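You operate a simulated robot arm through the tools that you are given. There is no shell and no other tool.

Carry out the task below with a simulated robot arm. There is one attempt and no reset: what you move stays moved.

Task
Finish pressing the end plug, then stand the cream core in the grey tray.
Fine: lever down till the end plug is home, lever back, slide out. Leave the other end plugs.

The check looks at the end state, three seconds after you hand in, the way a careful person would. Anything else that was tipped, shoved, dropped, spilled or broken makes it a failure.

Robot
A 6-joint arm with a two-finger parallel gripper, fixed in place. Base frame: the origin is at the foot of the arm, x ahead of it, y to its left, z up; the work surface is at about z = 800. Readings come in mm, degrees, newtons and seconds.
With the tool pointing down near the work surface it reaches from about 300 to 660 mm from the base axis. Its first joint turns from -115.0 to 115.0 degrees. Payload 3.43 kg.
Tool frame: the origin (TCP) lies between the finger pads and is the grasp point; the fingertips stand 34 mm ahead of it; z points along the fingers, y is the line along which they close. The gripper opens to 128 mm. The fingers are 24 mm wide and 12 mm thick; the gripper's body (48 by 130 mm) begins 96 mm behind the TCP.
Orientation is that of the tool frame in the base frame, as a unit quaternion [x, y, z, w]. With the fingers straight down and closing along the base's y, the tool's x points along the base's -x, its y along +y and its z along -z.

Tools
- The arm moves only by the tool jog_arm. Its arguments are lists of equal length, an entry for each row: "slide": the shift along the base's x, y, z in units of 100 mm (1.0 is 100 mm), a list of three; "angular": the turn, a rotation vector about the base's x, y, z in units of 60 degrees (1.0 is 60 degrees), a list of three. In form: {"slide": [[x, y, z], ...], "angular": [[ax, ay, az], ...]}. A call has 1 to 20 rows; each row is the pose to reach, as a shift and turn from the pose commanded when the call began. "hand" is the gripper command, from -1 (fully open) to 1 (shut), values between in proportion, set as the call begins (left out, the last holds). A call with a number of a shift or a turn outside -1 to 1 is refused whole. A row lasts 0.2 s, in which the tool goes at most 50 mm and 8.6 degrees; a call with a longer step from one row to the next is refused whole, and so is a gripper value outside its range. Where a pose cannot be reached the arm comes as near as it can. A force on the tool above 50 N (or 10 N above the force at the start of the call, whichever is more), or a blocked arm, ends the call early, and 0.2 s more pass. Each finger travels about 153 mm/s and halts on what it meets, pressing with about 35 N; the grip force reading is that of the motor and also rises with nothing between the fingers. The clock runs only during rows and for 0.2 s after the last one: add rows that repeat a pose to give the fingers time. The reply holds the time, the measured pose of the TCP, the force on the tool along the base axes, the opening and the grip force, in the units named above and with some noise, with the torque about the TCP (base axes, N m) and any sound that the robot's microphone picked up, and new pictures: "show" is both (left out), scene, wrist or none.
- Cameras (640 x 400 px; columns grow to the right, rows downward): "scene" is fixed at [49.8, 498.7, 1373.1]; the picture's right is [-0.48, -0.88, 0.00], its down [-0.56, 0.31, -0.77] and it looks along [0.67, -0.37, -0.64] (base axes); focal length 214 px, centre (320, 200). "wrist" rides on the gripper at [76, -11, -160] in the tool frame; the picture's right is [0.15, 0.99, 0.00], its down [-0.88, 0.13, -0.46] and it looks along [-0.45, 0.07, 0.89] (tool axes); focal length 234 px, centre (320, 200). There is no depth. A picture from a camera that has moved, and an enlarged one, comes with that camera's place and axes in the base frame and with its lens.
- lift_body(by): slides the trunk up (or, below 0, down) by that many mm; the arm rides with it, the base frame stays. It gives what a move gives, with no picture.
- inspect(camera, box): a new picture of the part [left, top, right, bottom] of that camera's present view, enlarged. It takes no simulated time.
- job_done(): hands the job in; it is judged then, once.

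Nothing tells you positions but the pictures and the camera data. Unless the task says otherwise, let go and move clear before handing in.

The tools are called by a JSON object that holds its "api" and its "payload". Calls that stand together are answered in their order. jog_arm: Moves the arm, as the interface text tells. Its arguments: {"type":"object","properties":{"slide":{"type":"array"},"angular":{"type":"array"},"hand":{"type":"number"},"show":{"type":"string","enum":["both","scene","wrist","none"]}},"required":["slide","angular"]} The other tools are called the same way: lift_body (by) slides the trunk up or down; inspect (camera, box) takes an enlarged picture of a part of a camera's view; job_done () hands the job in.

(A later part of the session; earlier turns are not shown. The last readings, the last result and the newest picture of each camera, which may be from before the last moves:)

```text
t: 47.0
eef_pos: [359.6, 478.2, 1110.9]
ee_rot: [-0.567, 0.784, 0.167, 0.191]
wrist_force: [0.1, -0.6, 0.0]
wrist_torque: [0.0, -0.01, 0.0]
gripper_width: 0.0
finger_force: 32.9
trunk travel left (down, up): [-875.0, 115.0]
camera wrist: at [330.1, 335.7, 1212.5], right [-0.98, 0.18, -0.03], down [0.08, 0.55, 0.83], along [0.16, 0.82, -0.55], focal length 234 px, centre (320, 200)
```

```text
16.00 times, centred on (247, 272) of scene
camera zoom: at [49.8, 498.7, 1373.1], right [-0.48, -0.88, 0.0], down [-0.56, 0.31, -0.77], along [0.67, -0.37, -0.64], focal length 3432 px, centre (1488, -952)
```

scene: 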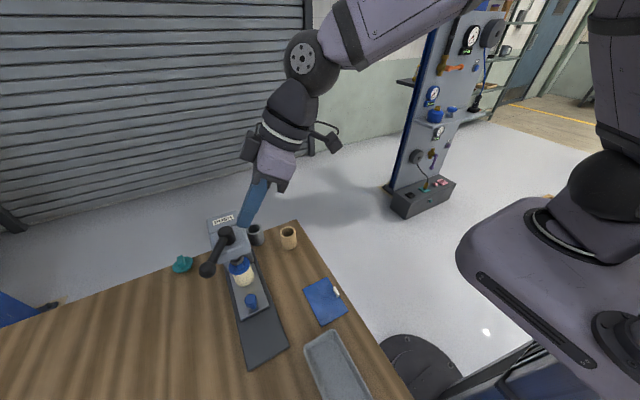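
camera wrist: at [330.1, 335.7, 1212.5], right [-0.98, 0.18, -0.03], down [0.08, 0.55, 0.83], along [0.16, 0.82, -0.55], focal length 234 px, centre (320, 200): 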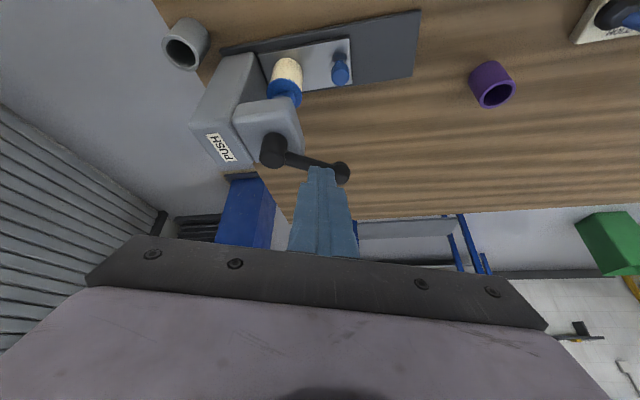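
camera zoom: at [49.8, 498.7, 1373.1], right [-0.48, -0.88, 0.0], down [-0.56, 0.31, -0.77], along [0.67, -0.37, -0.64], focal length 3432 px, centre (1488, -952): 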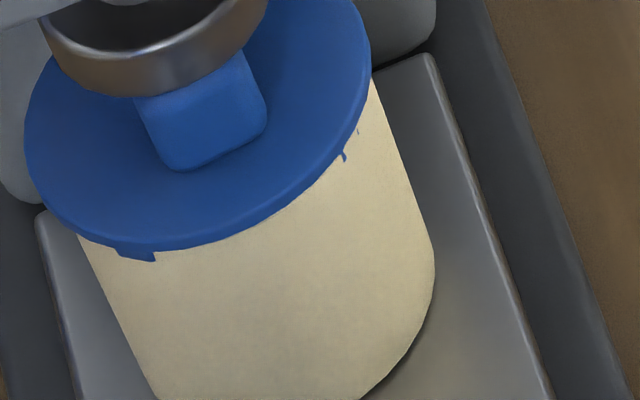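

After release the lever came to rest at about 60° again, the same as after the first, lighter press. That confirms a real stop, so the plug is home. I'll reorient to straddle the ball for the return swing.

{"api": "jog_arm", "payload": {"slide": [[0.05, 0, 0.03], [0.1, 0, 0.06], [0.15, 0, 0.06], [0.2, 0, 0.06], [0.25, 0, 0.06], [0.3, 0, 0.06], [0.3, 0, 0.06]], "angular": [[0, 0, 0.14], [0, 0, 0.28], [0, 0, 0.42], [0, 0, 0.56], [0, 0, 0.7], [0, 0, 0.783], [0, 0, 0.783]], "hand": 0.25, "show": "none"}}

{"api": "jog_arm", "payload": {"slide": [[0, 0.07, -0.05], [0, 0.15, -0.1], [0, 0.25, -0.2], [0, 0.35, -0.33], [0, 0.35, -0.33]], "angular": [[0.1, 0.07, 0], [0.205, 0.143, 0], [0.205, 0.143, 0], [0.205, 0.143, 0], [0.205, 0.143, 0]]}}

```text
t: 48.6
eef_pos: [389.8, 477.2, 1118.5]
ee_rot: [0.832, -0.493, -0.23, -0.108]
wrist_force: [0.0, -0.2, -0.3]
wrist_torque: [0.0, 0.0, -0.01]
gripper_width: 47.9
finger_force: 0.1
trunk travel left (down, up): [-875.0, 115.0]
```

```text
t: 49.8
eef_pos: [389.1, 512.8, 1085.2]
ee_rot: [0.796, -0.472, -0.343, -0.16]
wrist_force: [-1.3, 0.2, -0.6]
wrist_torque: [0.01, -0.02, -0.01]
gripper_width: 48.2
finger_force: 0.0
trunk travel left (down, up): [-875.0, 115.0]
camera wrist: at [485.6, 378.0, 1146.1], right [-0.81, -0.59, -0.03], down [-0.21, 0.24, 0.95], along [-0.55, 0.77, -0.32], focal length 234 px, centre (320, 200)
```

scene: 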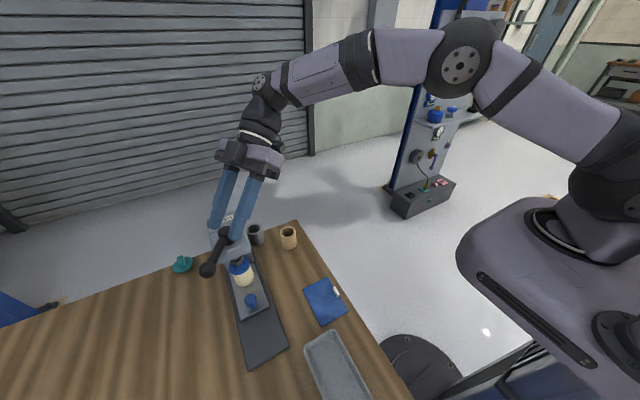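
wrist: 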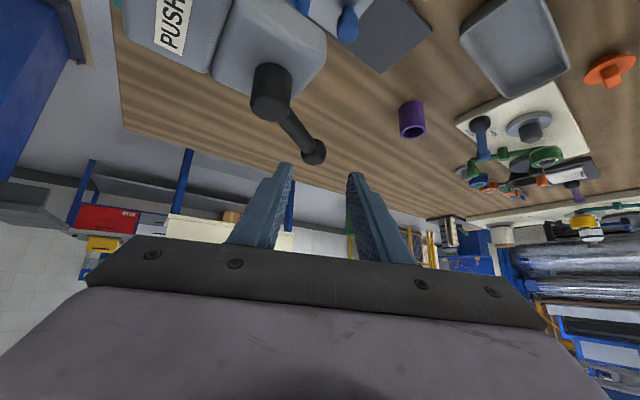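

{"api": "jog_arm", "payload": {"slide": [[-0.09, 0.15, -0.18], [-0.18, 0.3, -0.37], [-0.27, 0.45, -0.55], [-0.35, 0.6, -0.73], [-0.35, 0.6, -0.73]], "angular": [[0, 0, 0], [0, 0, 0], [0, 0, 0], [0, 0, 0], [0, 0, 0]]}}

{"api": "inspect", "payload": {"camera": "scene", "box": [150, 180, 290, 310]}}

```text
t: 51.0
eef_pos: [353.7, 571.5, 1013.0]
ee_rot: [0.797, -0.471, -0.343, -0.159]
wrist_force: [0.8, 0.2, -0.1]
wrist_torque: [0.0, -0.01, -0.01]
gripper_width: 48.0
finger_force: 0.1
trunk travel left (down, up): [-875.0, 115.0]
camera wrist: at [450.2, 437.2, 1073.3], right [-0.81, -0.59, -0.03], down [-0.21, 0.24, 0.95], along [-0.55, 0.77, -0.32], focal length 234 px, centre (320, 200)
```

scene: 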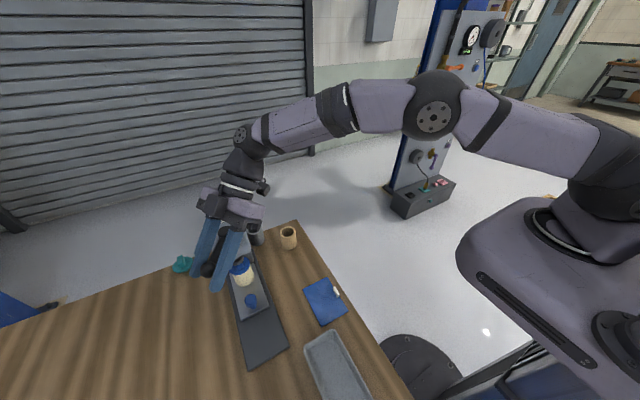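
wrist: 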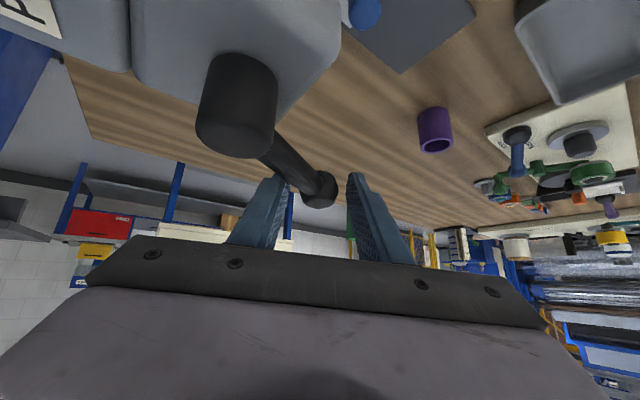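

```text
3.08 times, centred on (220, 245) of scene
camera zoom: at [49.8, 498.7, 1373.1], right [-0.48, -0.88, 0.0], down [-0.56, 0.31, -0.77], along [0.67, -0.37, -0.64], focal length 660 px, centre (628, 62)
```

zoom: 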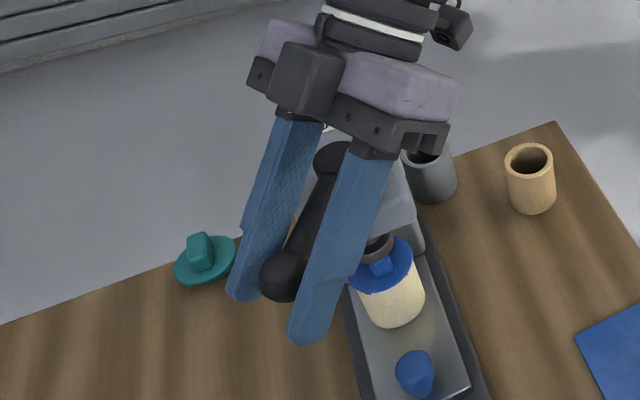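

The ball is straddled again. I'll swing the lever back along the arc in stages.

{"api": "jog_arm", "payload": {"slide": [[0.01, 0.055, 0], [0.022, 0.11, 0], [0.055, 0.152, 0], [0.089, 0.194, 0], [0.127, 0.232, 0], [0.166, 0.269, 0], [0.208, 0.302, 0], [0.251, 0.335, 0], [0.251, 0.335, 0]], "angular": [[0, 0, -0.033], [0, 0, -0.067], [0, 0, -0.1], [0, 0, -0.133], [0, 0, -0.167], [0, 0, -0.2], [0, 0, -0.233], [0, 0, -0.267], [0, 0, -0.267]]}}

{"api": "inspect", "payload": {"camera": "scene", "box": [150, 180, 290, 310]}}

```text
t: 53.0
eef_pos: [380.2, 604.6, 1013.3]
ee_rot: [0.723, -0.578, -0.317, -0.206]
wrist_force: [-0.8, 0.2, 0.0]
wrist_torque: [-0.03, 0.02, -0.02]
gripper_width: 48.5
finger_force: 0.5
trunk travel left (down, up): [-875.0, 115.0]
camera wrist: at [435.2, 449.4, 1073.3], right [-0.94, -0.35, -0.03], down [-0.14, 0.29, 0.95], along [-0.32, 0.89, -0.32], focal length 234 px, centre (320, 200)
```

scene: 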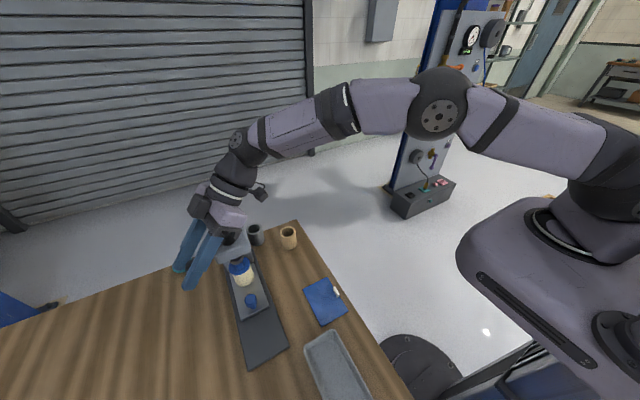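
wrist: 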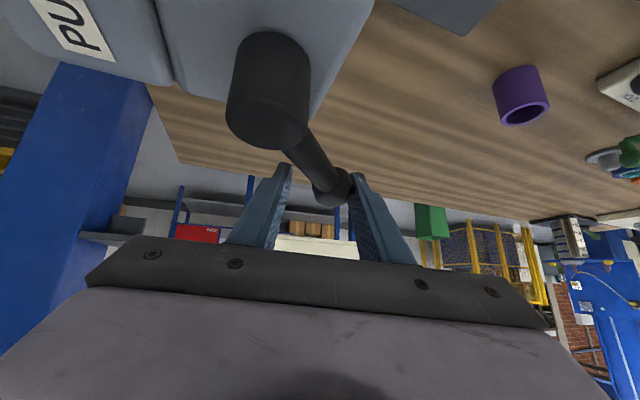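

```text
3.08 times, centred on (220, 245) of scene
camera zoom: at [49.8, 498.7, 1373.1], right [-0.48, -0.88, 0.0], down [-0.56, 0.31, -0.77], along [0.67, -0.37, -0.64], focal length 660 px, centre (628, 62)
```

zoom: 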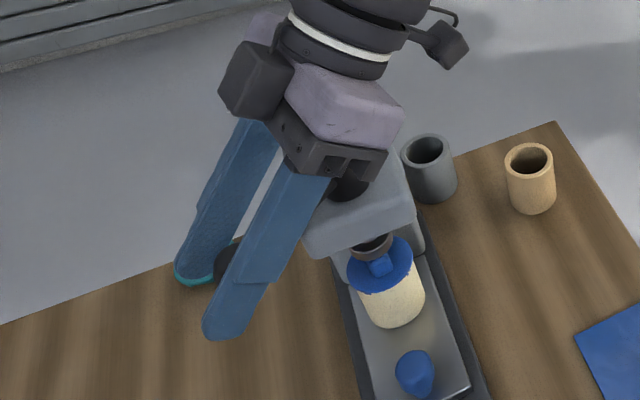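

The lever follows freely. I'll continue the return swing to its original position.

{"api": "jog_arm", "payload": {"slide": [[0.045, 0.028, 0], [0.092, 0.054, 0], [0.141, 0.077, 0], [0.191, 0.097, 0], [0.242, 0.113, 0], [0.294, 0.127, 0], [0.347, 0.138, 0], [0.4, 0.145, 0], [0.446, 0.149, 0], [0.492, 0.15, 0], [0.53, 0.15, 0], [0.55, 0.148, 0]], "angular": [[0, 0, -0.03], [0, 0, -0.06], [0, 0, -0.09], [0, 0, -0.12], [0, 0, -0.15], [0, 0, -0.18], [0, 0, -0.21], [0, 0, -0.24], [0, 0, -0.27], [0, 0, -0.3], [0, 0, -0.3], [0, 0, -0.3]]}}

{"api": "inspect", "payload": {"camera": "scene", "box": [150, 180, 290, 310]}}

```text
t: 55.6
eef_pos: [434.5, 619.3, 1011.8]
ee_rot: [-0.623, 0.684, 0.281, 0.254]
wrist_force: [-1.5, 2.0, 0.2]
wrist_torque: [0.03, 0.02, -0.08]
gripper_width: 48.6
finger_force: 0.4
trunk travel left (down, up): [-875.0, 115.0]
camera wrist: at [438.5, 455.6, 1072.9], right [-1.0, -0.04, -0.03], down [-0.04, 0.32, 0.95], along [-0.03, 0.95, -0.32], focal length 234 px, centre (320, 200)
```

scene: 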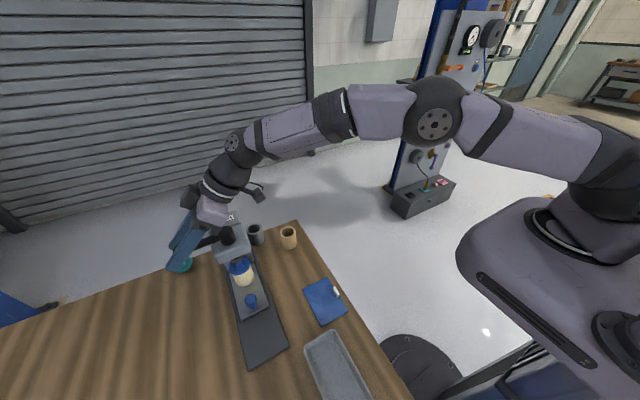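
wrist: 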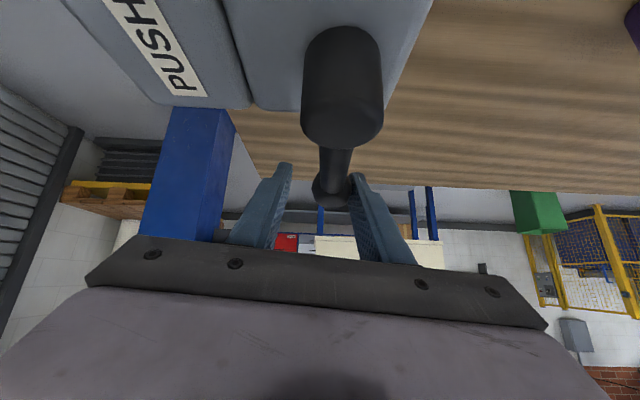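

```text
3.08 times, centred on (220, 245) of scene
camera zoom: at [49.8, 498.7, 1373.1], right [-0.48, -0.88, 0.0], down [-0.56, 0.31, -0.77], along [0.67, -0.37, -0.64], focal length 660 px, centre (628, 62)
```

zoom: 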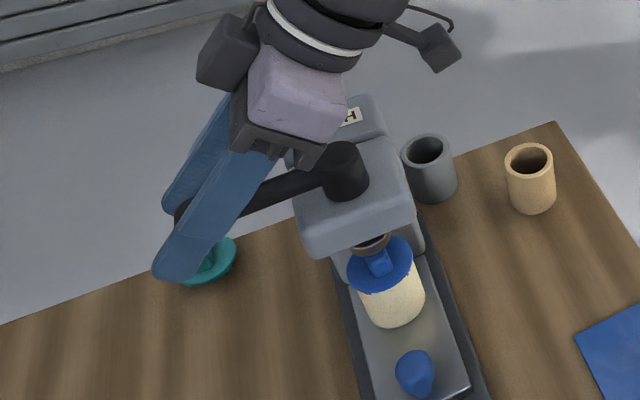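

Nearly there. I'll nudge a few mm more in +x until it meets the stop.

{"api": "jog_arm", "payload": {"slide": [[0.02, 0, 0], [0.04, 0, 0], [0.05, 0, 0], [0.05, 0, 0]], "angular": [[0, 0, 0], [0, 0, 0], [0, 0, 0], [0, 0, 0]], "show": "wrist"}}

{"api": "inspect", "payload": {"camera": "scene", "box": [222, 245, 262, 275]}}

```text
t: 56.6
eef_pos: [437.7, 621.0, 1013.0]
ee_rot: [-0.624, 0.684, 0.281, 0.253]
wrist_force: [-3.5, 1.1, -0.1]
wrist_torque: [-0.02, 0.01, -0.02]
gripper_width: 49.5
finger_force: 1.1
trunk travel left (down, up): [-875.0, 115.0]
camera wrist: at [443.2, 455.3, 1073.2], right [-1.0, -0.04, -0.03], down [-0.04, 0.32, 0.95], along [-0.03, 0.95, -0.32], focal length 234 px, centre (320, 200)
```

wrist: 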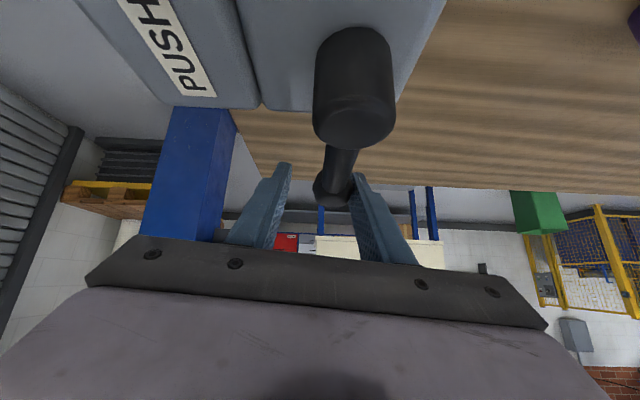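

```text
13.33 times, centred on (242, 260) of scene
camera zoom: at [49.8, 498.7, 1373.1], right [-0.48, -0.88, 0.0], down [-0.56, 0.31, -0.77], along [0.67, -0.37, -0.64], focal length 2860 px, centre (1360, -600)
```

zoom: 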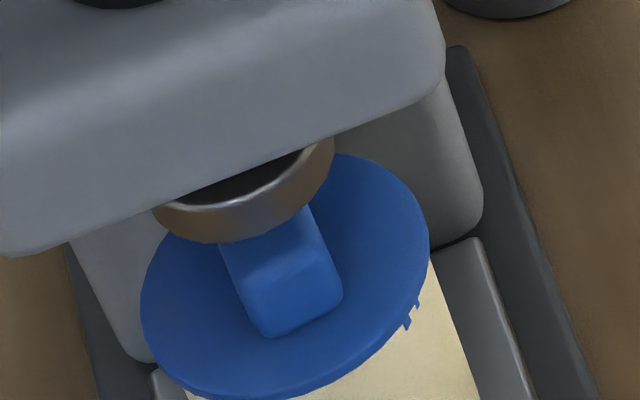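

The ram is up, the lever is at its stop, and the plug stayed down. I'll center on the ball, then retreat along the tool axis.

{"api": "jog_arm", "payload": {"slide": [[-0.06, 0, 0], [-0.1, 0, 0], [-0.1, -0.15, 0.15], [-0.1, -0.35, 0.35], [-0.1, -0.6, 0.6], [-0.1, -0.85, 0.85], [-0.1, -1.0, 1.0], [-0.1, -1.0, 1.0]], "angular": [[0, 0, 0], [0, 0, 0], [0, 0, 0], [0, 0, 0], [0, 0, 0], [0, 0, 0], [0, 0, 0], [0, 0, 0]]}}

{"api": "inspect", "payload": {"camera": "scene", "box": [150, 180, 290, 310]}}

{"api": "inspect", "payload": {"camera": "scene", "box": [210, 240, 290, 320]}}

```text
t: 58.4
eef_pos: [430.5, 520.0, 1111.5]
ee_rot: [-0.623, 0.685, 0.28, 0.254]
wrist_force: [0.1, -0.5, -0.3]
wrist_torque: [-0.01, 0.01, -0.02]
gripper_width: 47.8
finger_force: 0.0
trunk travel left (down, up): [-875.0, 115.0]
camera wrist: at [434.0, 354.6, 1171.9], right [-1.0, -0.04, -0.03], down [-0.04, 0.32, 0.95], along [-0.03, 0.95, -0.32], focal length 234 px, centre (320, 200)
```

scene: 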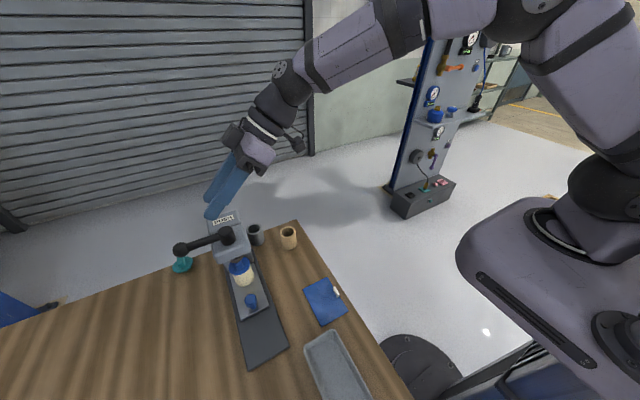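
wrist: 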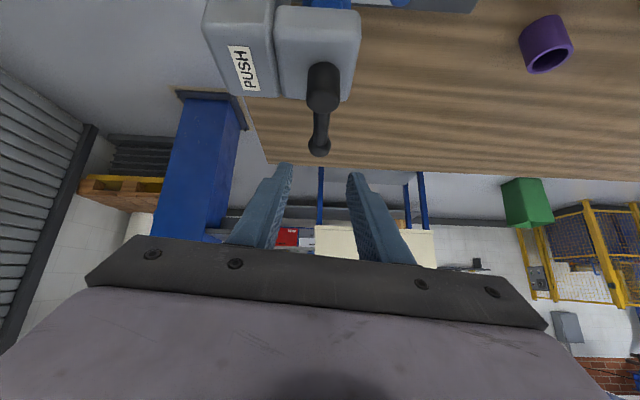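

```text
3.08 times, centred on (220, 245) of scene
camera zoom: at [49.8, 498.7, 1373.1], right [-0.48, -0.88, 0.0], down [-0.56, 0.31, -0.77], along [0.67, -0.37, -0.64], focal length 660 px, centre (628, 62)
```

zoom: 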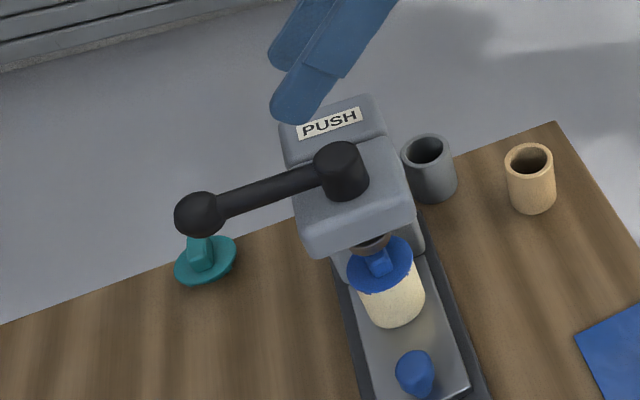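

```text
5.00 times, centred on (250, 280) of scene
camera zoom: at [49.8, 498.7, 1373.1], right [-0.48, -0.88, 0.0], down [-0.56, 0.31, -0.77], along [0.67, -0.37, -0.64], focal length 1072 px, centre (670, -200)
```

zoom: 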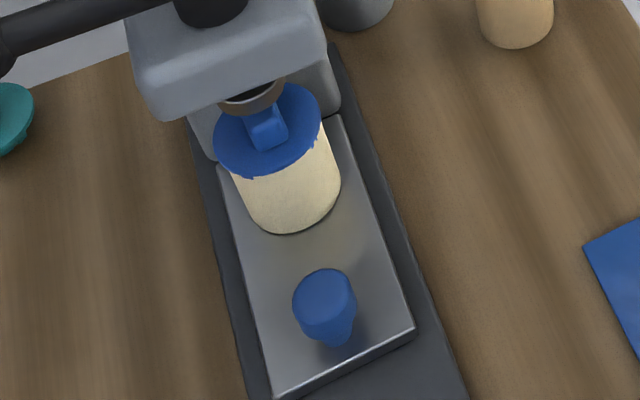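

The lever is back at its start and the plug is seated. Next is the slide. The blue knob's top is at about (338, 530, 865), so I'll straighten the tool to point down with the fingers closing along y.

{"api": "jog_arm", "payload": {"slide": [[-0.14, -0.13, 0.03], [-0.28, -0.26, 0.06], [-0.42, -0.39, 0.09], [-0.56, -0.52, 0.12], [-0.7, -0.65, 0.15], [-0.84, -0.78, 0.18], [-0.98, -0.9, 0.2], [-0.98, -0.9, 0.2]], "angular": [[-0.12, 0, 0], [-0.24, 0, 0], [-0.36, 0, 0], [-0.48, 0, 0], [-0.6, 0, 0], [-0.72, 0, 0], [-0.76, 0, 0], [-0.76, 0, 0]], "show": "none"}}

{"api": "jog_arm", "payload": {"slide": [[0, 0, 0], [0, 0, 0], [0, 0, 0], [0, 0, 0], [0, 0, 0], [0, 0, 0], [0, 0, 0], [0, 0, 0]], "angular": [[0, 0, -0.13], [0, 0, -0.26], [0, 0, -0.39], [0, 0, -0.52], [0, 0, -0.65], [0, 0, -0.78], [0, 0, -0.91], [0, 0, -1.0]], "show": "none"}}

{"api": "jog_arm", "payload": {"slide": [[0, 0.1, 0], [0, 0.2, 0], [0, 0.3, 0], [0, 0.3, 0]], "angular": [[0, 0, -0.13], [0, 0, -0.26], [0, 0, -0.39], [0, 0, -0.4]]}}

```text
t: 60.2
eef_pos: [332.0, 431.6, 1132.6]
ee_rot: [-0.673, 0.739, -0.007, -0.009]
wrist_force: [-0.6, -1.0, 0.3]
wrist_torque: [0.01, 0.01, 0.01]
gripper_width: 48.1
finger_force: 0.2
trunk travel left (down, up): [-875.0, 115.0]
```

```text
t: 62.0
eef_pos: [332.7, 430.3, 1131.8]
ee_rot: [-0.212, 0.977, -0.002, -0.009]
wrist_force: [0.6, 0.6, -0.3]
wrist_torque: [0.02, -0.01, 0.01]
gripper_width: 47.9
finger_force: 0.0
trunk travel left (down, up): [-875.0, 115.0]
```

```text
t: 63.0
eef_pos: [331.7, 459.8, 1131.3]
ee_rot: [-0.004, 1.0, 0.001, -0.01]
wrist_force: [0.6, 0.0, 0.6]
wrist_torque: [0.02, -0.01, 0.0]
gripper_width: 47.9
finger_force: 0.0
trunk travel left (down, up): [-875.0, 115.0]
camera wrist: at [258.7, 448.6, 1293.2], right [-0.15, 0.99, 0.01], down [0.89, 0.14, 0.44], along [0.43, 0.07, -0.9], focal length 234 px, centre (320, 200)
```

scene: 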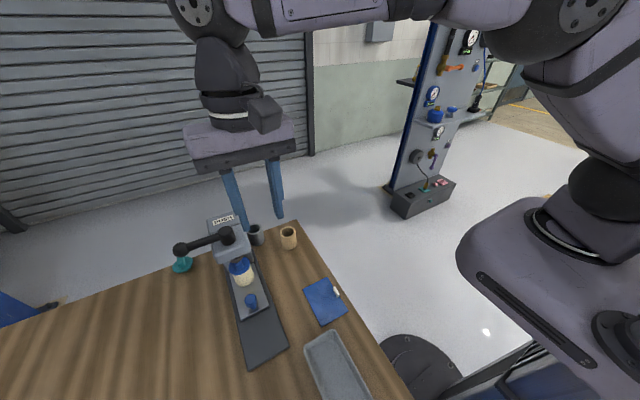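
wrist: 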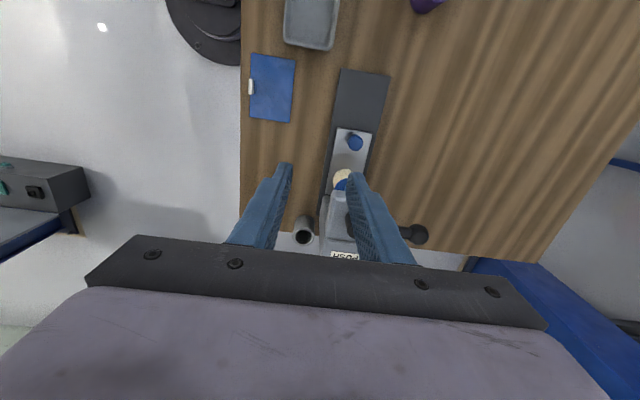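

The tool is now straight down. I'll tilt slightly (15°) so the gripper body leans away from the press head, and approach the knob from the front.

{"api": "jog_arm", "payload": {"slide": [[-0.1, 0.15, -0.2], [-0.2, 0.3, -0.4], [-0.3, 0.45, -0.6], [-0.35, 0.6, -0.8], [-0.37, 0.68, -1.0], [-0.37, 0.68, -1.0]], "angular": [[0, -0.1, 0], [0, -0.2, 0], [0, -0.25, 0], [0, -0.25, 0], [0, -0.25, 0], [0, -0.25, 0]], "hand": 0.06}}

{"api": "inspect", "payload": {"camera": "wrist", "box": [220, 60, 440, 240]}}

```text
t: 64.4
eef_pos: [295.2, 528.2, 1029.9]
ee_rot: [-0.005, 0.993, 0.001, 0.121]
wrist_force: [-0.1, -1.1, 0.3]
wrist_torque: [-0.02, 0.05, -0.01]
gripper_width: 60.0
finger_force: 0.0
trunk travel left (down, up): [-875.0, 115.0]
camera wrist: at [182.4, 516.6, 1168.0], right [-0.15, 0.99, -0.04], down [0.74, 0.14, 0.65], along [0.65, 0.07, -0.76], focal length 234 px, centre (320, 200)
```

scene: 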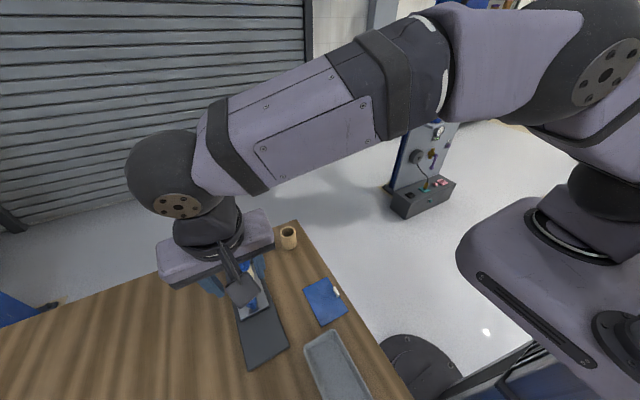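
wrist: 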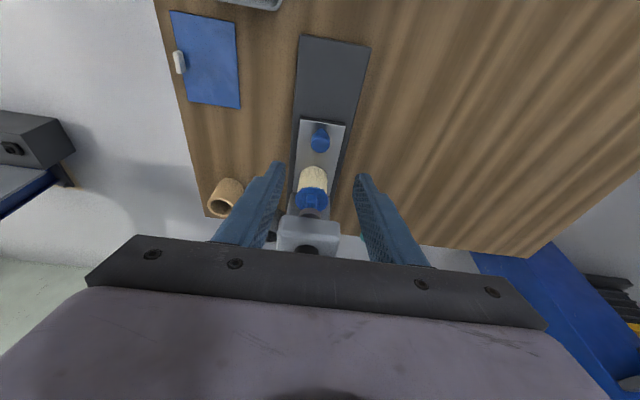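

```text
2.22 times, centred on (330, 150) of wrist
camera zoom: at [182.4, 516.6, 1168.0], right [-0.15, 0.99, -0.04], down [0.74, 0.14, 0.65], along [0.65, 0.07, -0.76], focal length 520 px, centre (298, 311)
```

zoom: 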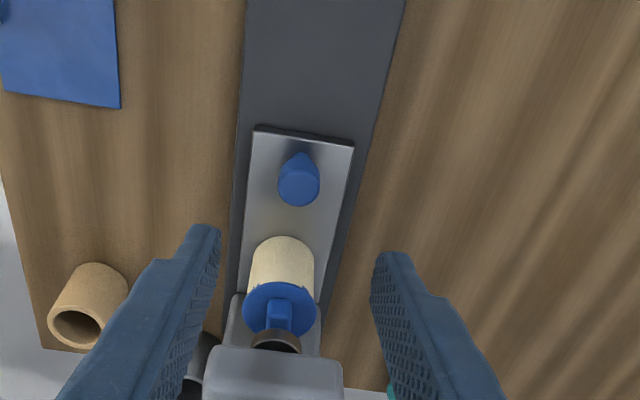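

The view is clear: the knob is at (341, 530) and the core at about (405, 528). I'll descend along the tool axis to straddle the knob.

{"api": "jog_arm", "payload": {"slide": [[0.05, 0.01, -0.22], [0.1, 0.02, -0.45], [0.15, 0.02, -0.68], [0.2, 0.02, -0.9], [0.2, 0.02, -0.9]], "angular": [[0, 0, 0], [0, 0, 0], [0, 0, 0], [0, 0, 0], [0, 0, 0]], "show": "wrist"}}

```text
t: 65.6
eef_pos: [315.9, 531.1, 941.2]
ee_rot: [-0.005, 0.993, 0.0, 0.121]
wrist_force: [1.2, -0.6, 0.3]
wrist_torque: [-0.01, -0.04, 0.02]
gripper_width: 60.1
finger_force: 0.2
trunk travel left (down, up): [-875.0, 115.0]
camera wrist: at [203.1, 519.5, 1078.7], right [-0.15, 0.99, -0.04], down [0.74, 0.14, 0.65], along [0.65, 0.07, -0.76], focal length 234 px, centre (320, 200)
```

wrist: 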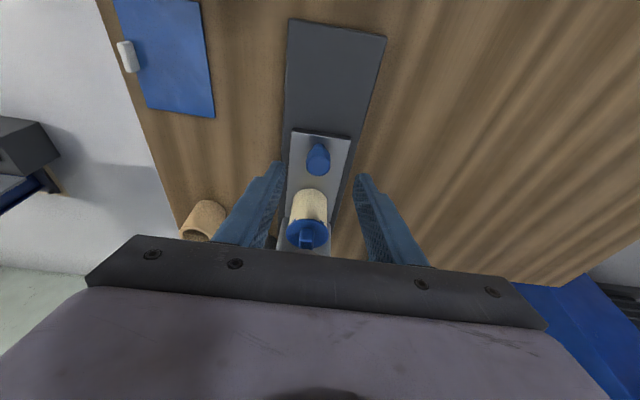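

{"api": "jog_arm", "payload": {"slide": [[0.04, -0.01, -0.2], [0.09, -0.01, -0.4], [0.13, -0.01, -0.58], [0.16, -0.01, -0.72], [0.16, -0.01, -0.72]], "angular": [[0, 0, 0], [0, 0, 0], [0, 0, 0], [0, 0, 0], [0, 0, 0]]}}

{"api": "inspect", "payload": {"camera": "wrist", "box": [240, 100, 400, 240]}}

{"api": "inspect", "payload": {"camera": "scene", "box": [170, 230, 310, 340]}}

```text
t: 66.8
eef_pos: [331.1, 529.5, 870.3]
ee_rot: [-0.005, 0.993, 0.001, 0.121]
wrist_force: [-0.8, 1.3, 0.1]
wrist_torque: [0.01, 0.01, -0.01]
gripper_width: 60.2
finger_force: 0.1
trunk travel left (down, up): [-875.0, 115.0]
camera wrist: at [219.2, 517.5, 1007.1], right [-0.15, 0.99, -0.04], down [0.74, 0.14, 0.65], along [0.65, 0.07, -0.76], focal length 234 px, centre (320, 200)
```

scene: 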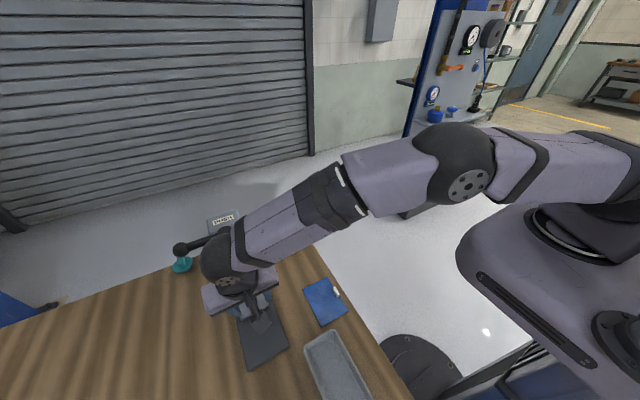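
wrist: 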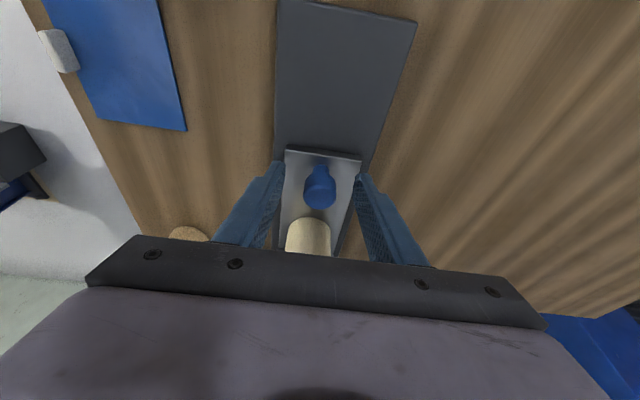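

```text
2.86 times, centred on (320, 170) of wrist
camera zoom: at [219.2, 517.5, 1007.1], right [-0.15, 0.99, -0.04], down [0.74, 0.14, 0.65], along [0.65, 0.07, -0.76], focal length 669 px, centre (320, 286)
```

zoom: 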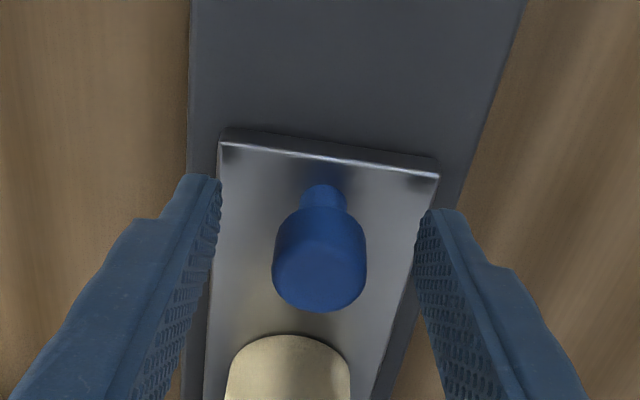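

```text
3.64 times, centred on (240, 285) of scene
camera zoom: at [49.8, 498.7, 1373.1], right [-0.48, -0.88, 0.0], down [-0.56, 0.31, -0.77], along [0.67, -0.37, -0.64], focal length 780 px, centre (611, -109)
```

zoom: 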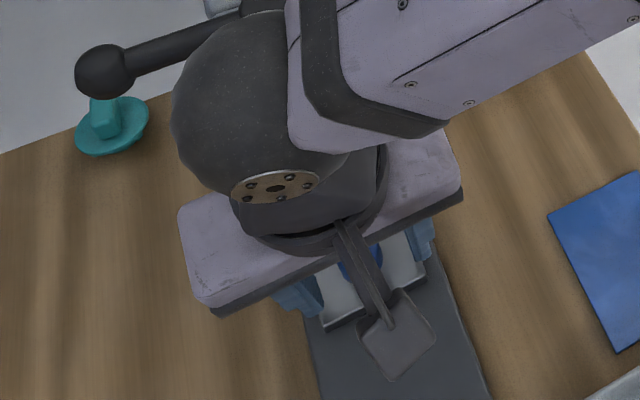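

The knob is centered between the fingers. I'll shift 4 mm forward and close on it.

{"api": "jog_arm", "payload": {"slide": [[0.04, 0.0, -0.02], [0.04, 0.0, -0.02]], "angular": [[0, 0, 0], [0, 0, 0]], "show": "none"}}

{"api": "jog_arm", "payload": {"slide": [[0, 0, 0], [0, 0, 0], [0, 0, 0]], "angular": [[0, 0, 0], [0, 0, 0], [0, 0, 0]], "hand": 0.8, "show": "wrist"}}

```text
t: 67.4
eef_pos: [335.8, 528.9, 867.9]
ee_rot: [-0.005, 0.993, 0.0, 0.12]
wrist_force: [0.4, -0.7, -0.2]
wrist_torque: [-0.01, 0.0, 0.0]
gripper_width: 60.0
finger_force: 0.0
trunk travel left (down, up): [-875.0, 115.0]
```

```text
t: 68.2
eef_pos: [335.5, 529.6, 868.0]
ee_rot: [-0.004, 0.993, 0.001, 0.12]
wrist_force: [-0.6, 3.6, -1.0]
wrist_torque: [0.16, 0.14, 0.02]
gripper_width: 27.3
finger_force: 44.9
trunk travel left (down, up): [-875.0, 115.0]
camera wrist: at [223.2, 518.5, 1005.2], right [-0.15, 0.99, -0.04], down [0.74, 0.14, 0.65], along [0.65, 0.07, -0.76], focal length 234 px, centre (320, 200)
```

wrist: 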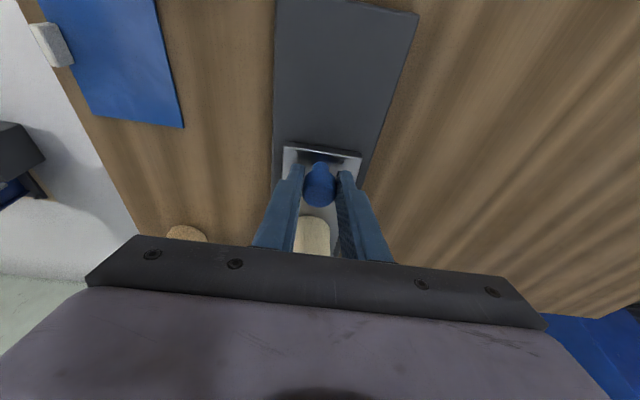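

The grip on the knob is good (27 mm). I'll pull the slide out slowly along −x.

{"api": "jog_arm", "payload": {"slide": [[-0.02, 0, 0], [-0.05, 0, 0], [-0.08, 0, 0], [-0.12, 0, 0], [-0.16, 0, 0], [-0.2, 0, 0], [-0.2, 0, 0]], "angular": [[0, 0, 0], [0, 0, 0], [0, 0, 0], [0, 0, 0], [0, 0, 0], [0, 0, 0], [0, 0, 0]]}}

{"api": "inspect", "payload": {"camera": "wrist", "box": [240, 100, 400, 250]}}

```text
t: 69.8
eef_pos: [315.6, 530.2, 867.7]
ee_rot: [-0.005, 0.993, 0.001, 0.121]
wrist_force: [-0.5, 3.3, 4.6]
wrist_torque: [0.12, 0.14, 0.13]
gripper_width: 27.3
finger_force: 45.0
trunk travel left (down, up): [-875.0, 115.0]
camera wrist: at [202.9, 518.5, 1005.2], right [-0.15, 0.99, -0.03], down [0.74, 0.14, 0.65], along [0.65, 0.07, -0.76], focal length 234 px, centre (320, 200)
```

scene: 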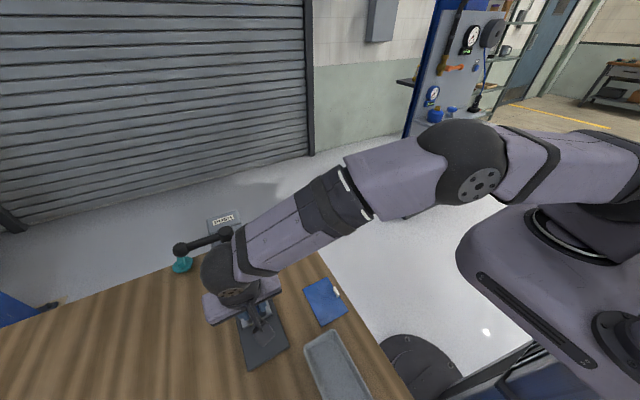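
wrist: 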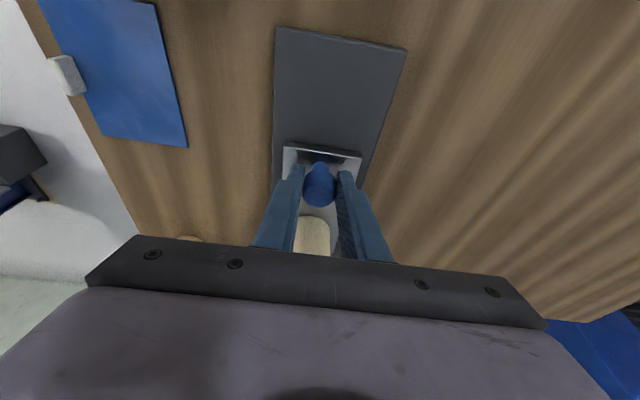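

```text
2.67 times, centred on (320, 175) of wrist
camera zoom: at [202.9, 518.5, 1005.2], right [-0.15, 0.99, -0.03], down [0.74, 0.14, 0.65], along [0.65, 0.07, -0.76], focal length 624 px, centre (320, 267)
```

zoom: 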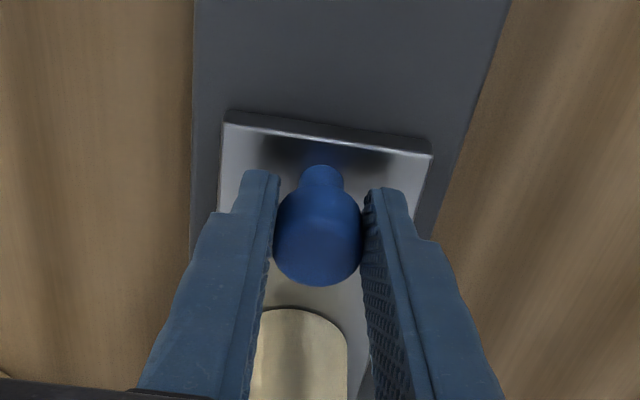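

The slide and core move together with little force. I'll continue pulling steadily.

{"api": "jog_arm", "payload": {"slide": [[-0.02, 0, 0], [-0.05, 0, 0], [-0.09, 0, 0], [-0.13, 0, 0], [-0.17, 0, 0], [-0.21, 0, 0], [-0.25, 0, 0], [-0.29, 0, 0], [-0.33, 0, 0], [-0.37, 0, 0], [-0.41, 0, 0], [-0.45, 0, 0], [-0.48, 0, 0], [-0.5, 0, 0], [-0.5, 0, 0]], "angular": [[0, 0, 0], [0, 0, 0], [0, 0, 0], [0, 0, 0], [0, 0, 0], [0, 0, 0], [0, 0, 0], [0, 0, 0], [0, 0, 0], [0, 0, 0], [0, 0, 0], [0, 0, 0], [0, 0, 0], [0, 0, 0], [0, 0, 0]]}}

```text
t: 73.0
eef_pos: [264.4, 529.9, 868.2]
ee_rot: [-0.005, 0.993, 0.001, 0.121]
wrist_force: [-0.1, 8.6, 6.5]
wrist_torque: [0.27, -0.08, 0.05]
gripper_width: 27.3
finger_force: 45.2
trunk travel left (down, up): [-875.0, 115.0]
camera wrist: at [152.3, 518.3, 1005.0], right [-0.15, 0.99, -0.03], down [0.74, 0.14, 0.65], along [0.65, 0.07, -0.76], focal length 234 px, centre (320, 200)
```

scene: 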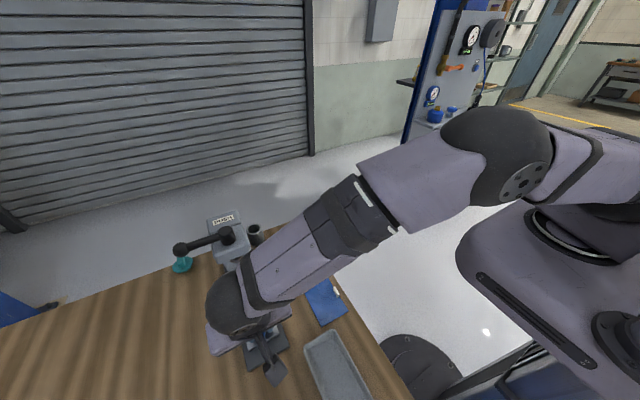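
wrist: 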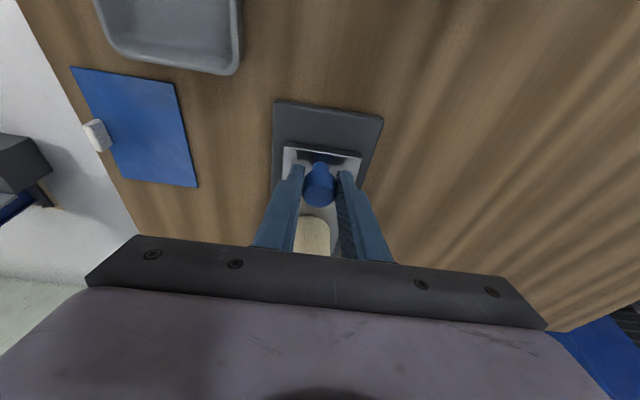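

We've pulled 71 mm so far. A slight side load is building, so I'll ease y by a couple of mm and pull on toward the stop.

{"api": "jog_arm", "payload": {"slide": [[-0.02, 0.01, 0], [-0.05, 0.015, 0], [-0.09, 0.02, 0], [-0.13, 0.02, 0], [-0.17, 0.025, 0], [-0.21, 0.025, 0], [-0.24, 0.03, 0], [-0.24, 0.03, 0]], "angular": [[0, 0, 0], [0, 0, 0], [0, 0, 0], [0, 0, 0], [0, 0, 0], [0, 0, 0], [0, 0, 0], [0, 0, 0]]}}

{"api": "inspect", "payload": {"camera": "wrist", "box": [220, 80, 420, 260]}}

```text
t: 74.8
eef_pos: [240.3, 529.6, 868.3]
ee_rot: [-0.004, 0.993, -0.002, 0.12]
wrist_force: [-2.2, -8.2, 5.9]
wrist_torque: [-0.36, -0.48, -0.02]
gripper_width: 27.2
finger_force: 45.1
trunk travel left (down, up): [-875.0, 115.0]
camera wrist: at [128.1, 519.2, 1005.2], right [-0.15, 0.99, -0.04], down [0.75, 0.14, 0.65], along [0.65, 0.07, -0.76], focal length 234 px, centre (320, 200)
```

scene: 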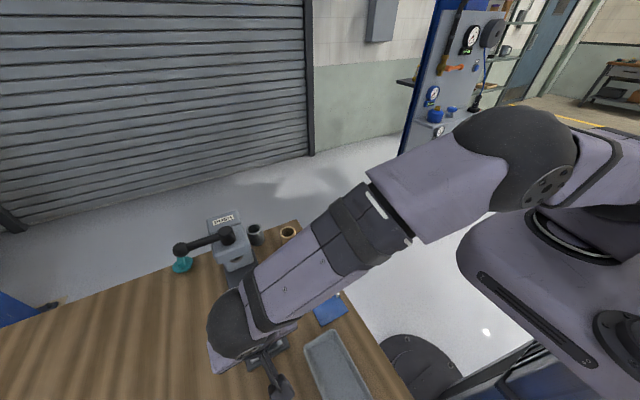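
wrist: 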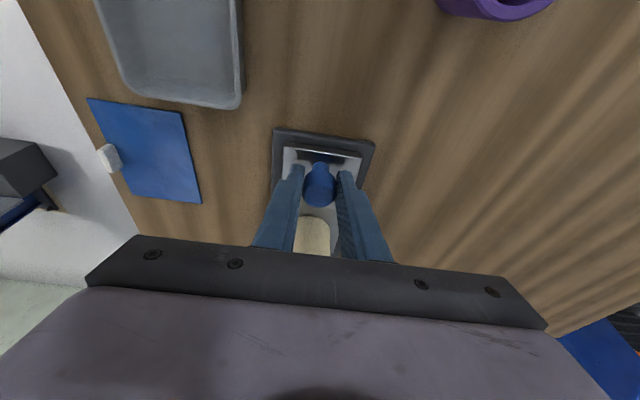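

```text
2.22 times, centred on (320, 170) of wrist
camera zoom: at [128.1, 519.2, 1005.2], right [-0.15, 0.99, -0.04], down [0.75, 0.14, 0.65], along [0.65, 0.07, -0.76], focal length 520 px, centre (320, 267)
```

zoom: 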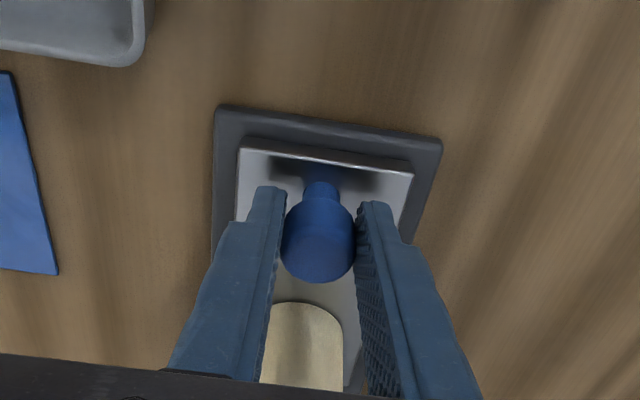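

{"api": "jog_arm", "payload": {"slide": [[-0.02, -0.01, 0], [-0.05, -0.015, 0], [-0.08, -0.015, 0], [-0.11, -0.015, 0], [-0.14, -0.015, 0], [-0.14, -0.015, 0]], "angular": [[0, 0, 0], [0, 0, 0], [0, 0, 0], [0, 0, 0], [0, 0, 0], [0, 0, 0]]}}

{"api": "inspect", "payload": {"camera": "wrist", "box": [220, 80, 420, 260]}}

```text
t: 76.2
eef_pos: [233.1, 530.7, 867.4]
ee_rot: [-0.005, 0.993, 0.0, 0.122]
wrist_force: [29.0, -4.3, -0.5]
wrist_torque: [-0.05, -0.9, -0.01]
gripper_width: 27.2
finger_force: 44.7
trunk travel left (down, up): [-875.0, 115.0]
camera wrist: at [120.5, 518.6, 1004.9], right [-0.15, 0.99, -0.04], down [0.74, 0.14, 0.65], along [0.65, 0.07, -0.75], focal length 234 px, centre (320, 200)
```

scene: 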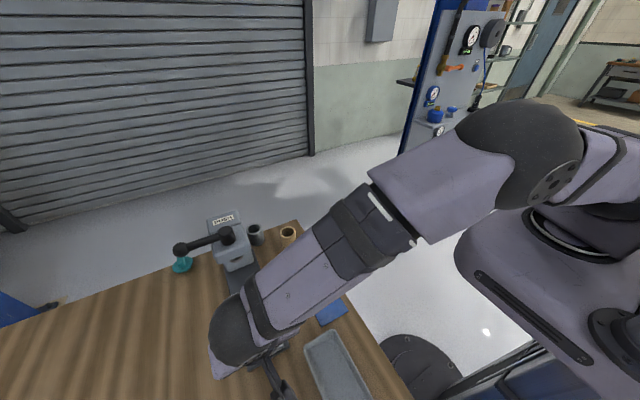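
wrist: 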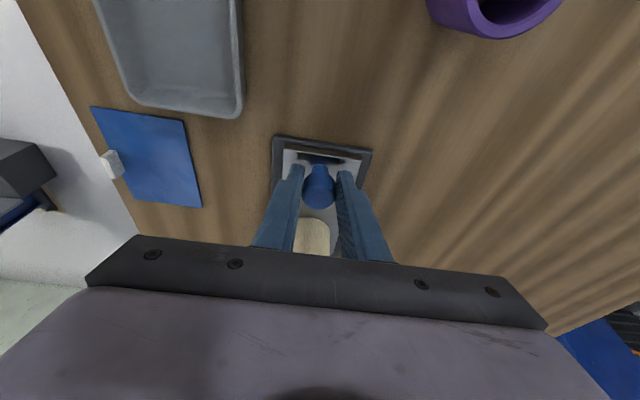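

```text
2.22 times, centred on (320, 170) of wrist
camera zoom: at [120.5, 518.6, 1004.9], right [-0.15, 0.99, -0.04], down [0.74, 0.14, 0.65], along [0.65, 0.07, -0.75], focal length 520 px, centre (320, 267)
```

zoom: 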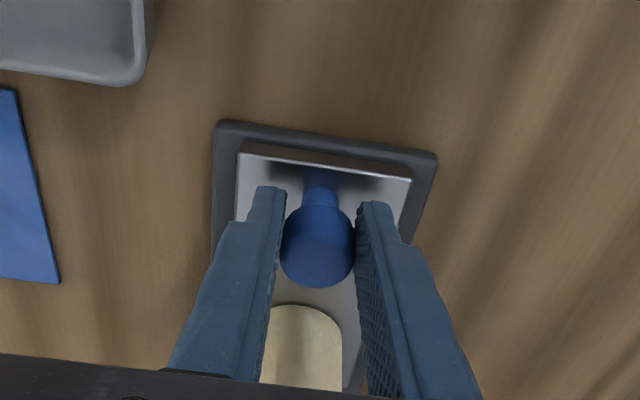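

I hit the end stop at about 100 mm, so the slide is fully out. I'll relax the pull, release the knob, and rise.

{"api": "jog_arm", "payload": {"slide": [[0.03, 0.0, 0], [0.065, 0.01, 0], [0.065, 0.01, 0]], "angular": [[0, 0, 0], [0, 0, 0], [0, 0, 0]], "show": "none"}}

{"api": "jog_arm", "payload": {"slide": [[0, 0, 0], [0, 0, 0], [0, 0, 0]], "angular": [[0, 0, 0], [0, 0, 0], [0, 0, 0]], "hand": 0.0, "show": "wrist"}}

```text
t: 77.0
eef_pos: [232.3, 530.5, 867.0]
ee_rot: [-0.006, 0.993, 0.0, 0.12]
wrist_force: [4.7, -8.4, 0.1]
wrist_torque: [-0.34, -1.11, 0.16]
gripper_width: 27.4
finger_force: 45.3
trunk travel left (down, up): [-875.0, 115.0]
```

```text
t: 77.8
eef_pos: [233.9, 531.3, 868.8]
ee_rot: [-0.005, 0.993, 0.001, 0.121]
wrist_force: [-0.1, -0.1, -0.5]
wrist_torque: [-0.04, 0.01, 0.01]
gripper_width: 64.4
finger_force: 0.0
trunk travel left (down, up): [-875.0, 115.0]
camera wrist: at [121.4, 520.2, 1005.3], right [-0.15, 0.99, -0.04], down [0.74, 0.14, 0.65], along [0.65, 0.07, -0.76], focal length 234 px, centre (320, 200)
```

wrist: 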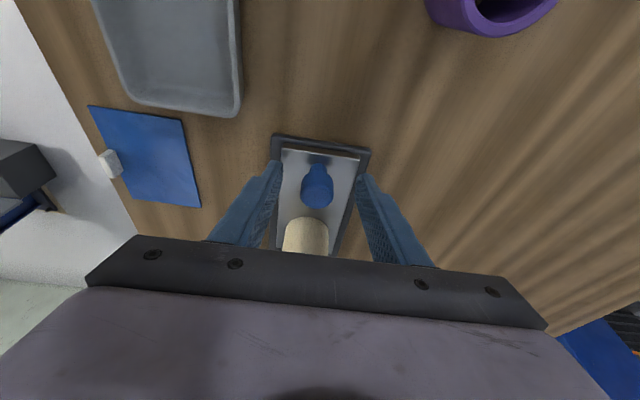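

{"api": "jog_arm", "payload": {"slide": [[-0.06, 0, 0.25], [-0.12, 0, 0.5], [-0.18, 0, 0.75], [-0.24, 0, 1.0], [-0.24, 0, 1.0]], "angular": [[0, 0, 0], [0, 0, 0], [0, 0, 0], [0, 0, 0], [0, 0, 0]], "hand": -1}}

{"api": "inspect", "payload": {"camera": "wrist", "box": [220, 60, 440, 240]}}

```text
t: 79.0
eef_pos: [212.3, 529.7, 969.5]
ee_rot: [-0.005, 0.993, -0.001, 0.121]
wrist_force: [0.9, -0.3, 0.9]
wrist_torque: [-0.02, -0.02, 0.0]
gripper_width: 128.1
finger_force: 0.1
trunk travel left (down, up): [-875.0, 115.0]
camera wrist: at [99.1, 519.0, 1106.7], right [-0.15, 0.99, -0.04], down [0.74, 0.14, 0.65], along [0.65, 0.07, -0.76], focal length 234 px, centre (320, 200)
```

scene: 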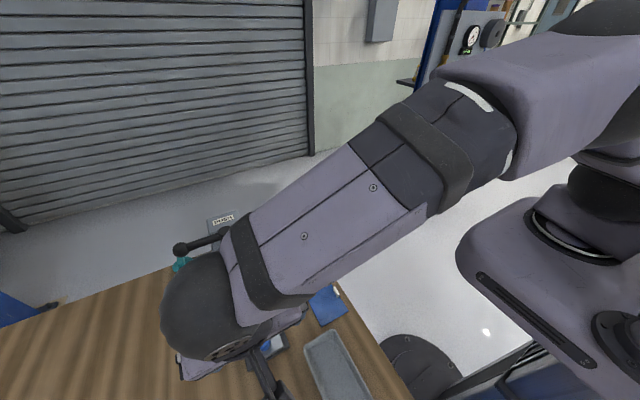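
wrist: 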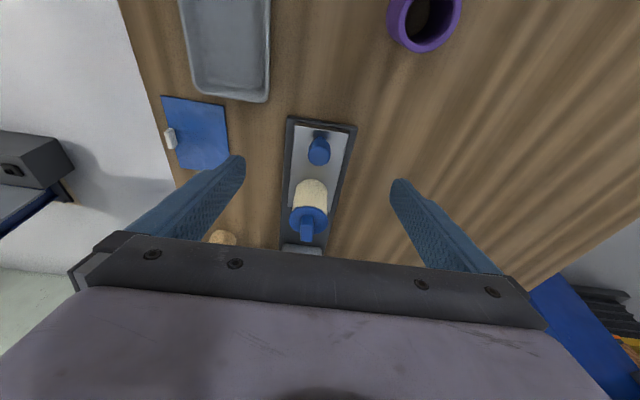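

```text
2.22 times, centred on (330, 150) of wrist
camera zoom: at [99.1, 519.0, 1106.7], right [-0.15, 0.99, -0.04], down [0.74, 0.14, 0.65], along [0.65, 0.07, -0.76], focal length 520 px, centre (298, 311)
```

zoom: 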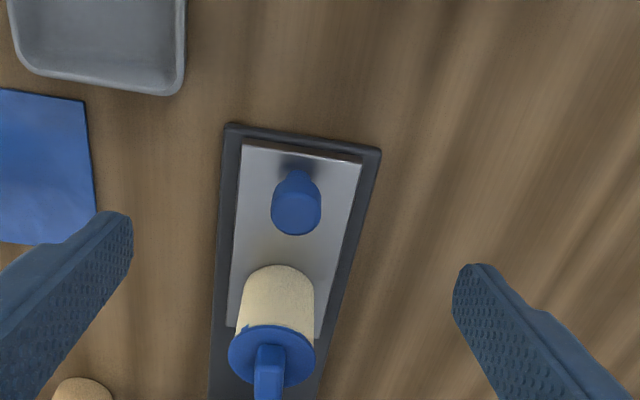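

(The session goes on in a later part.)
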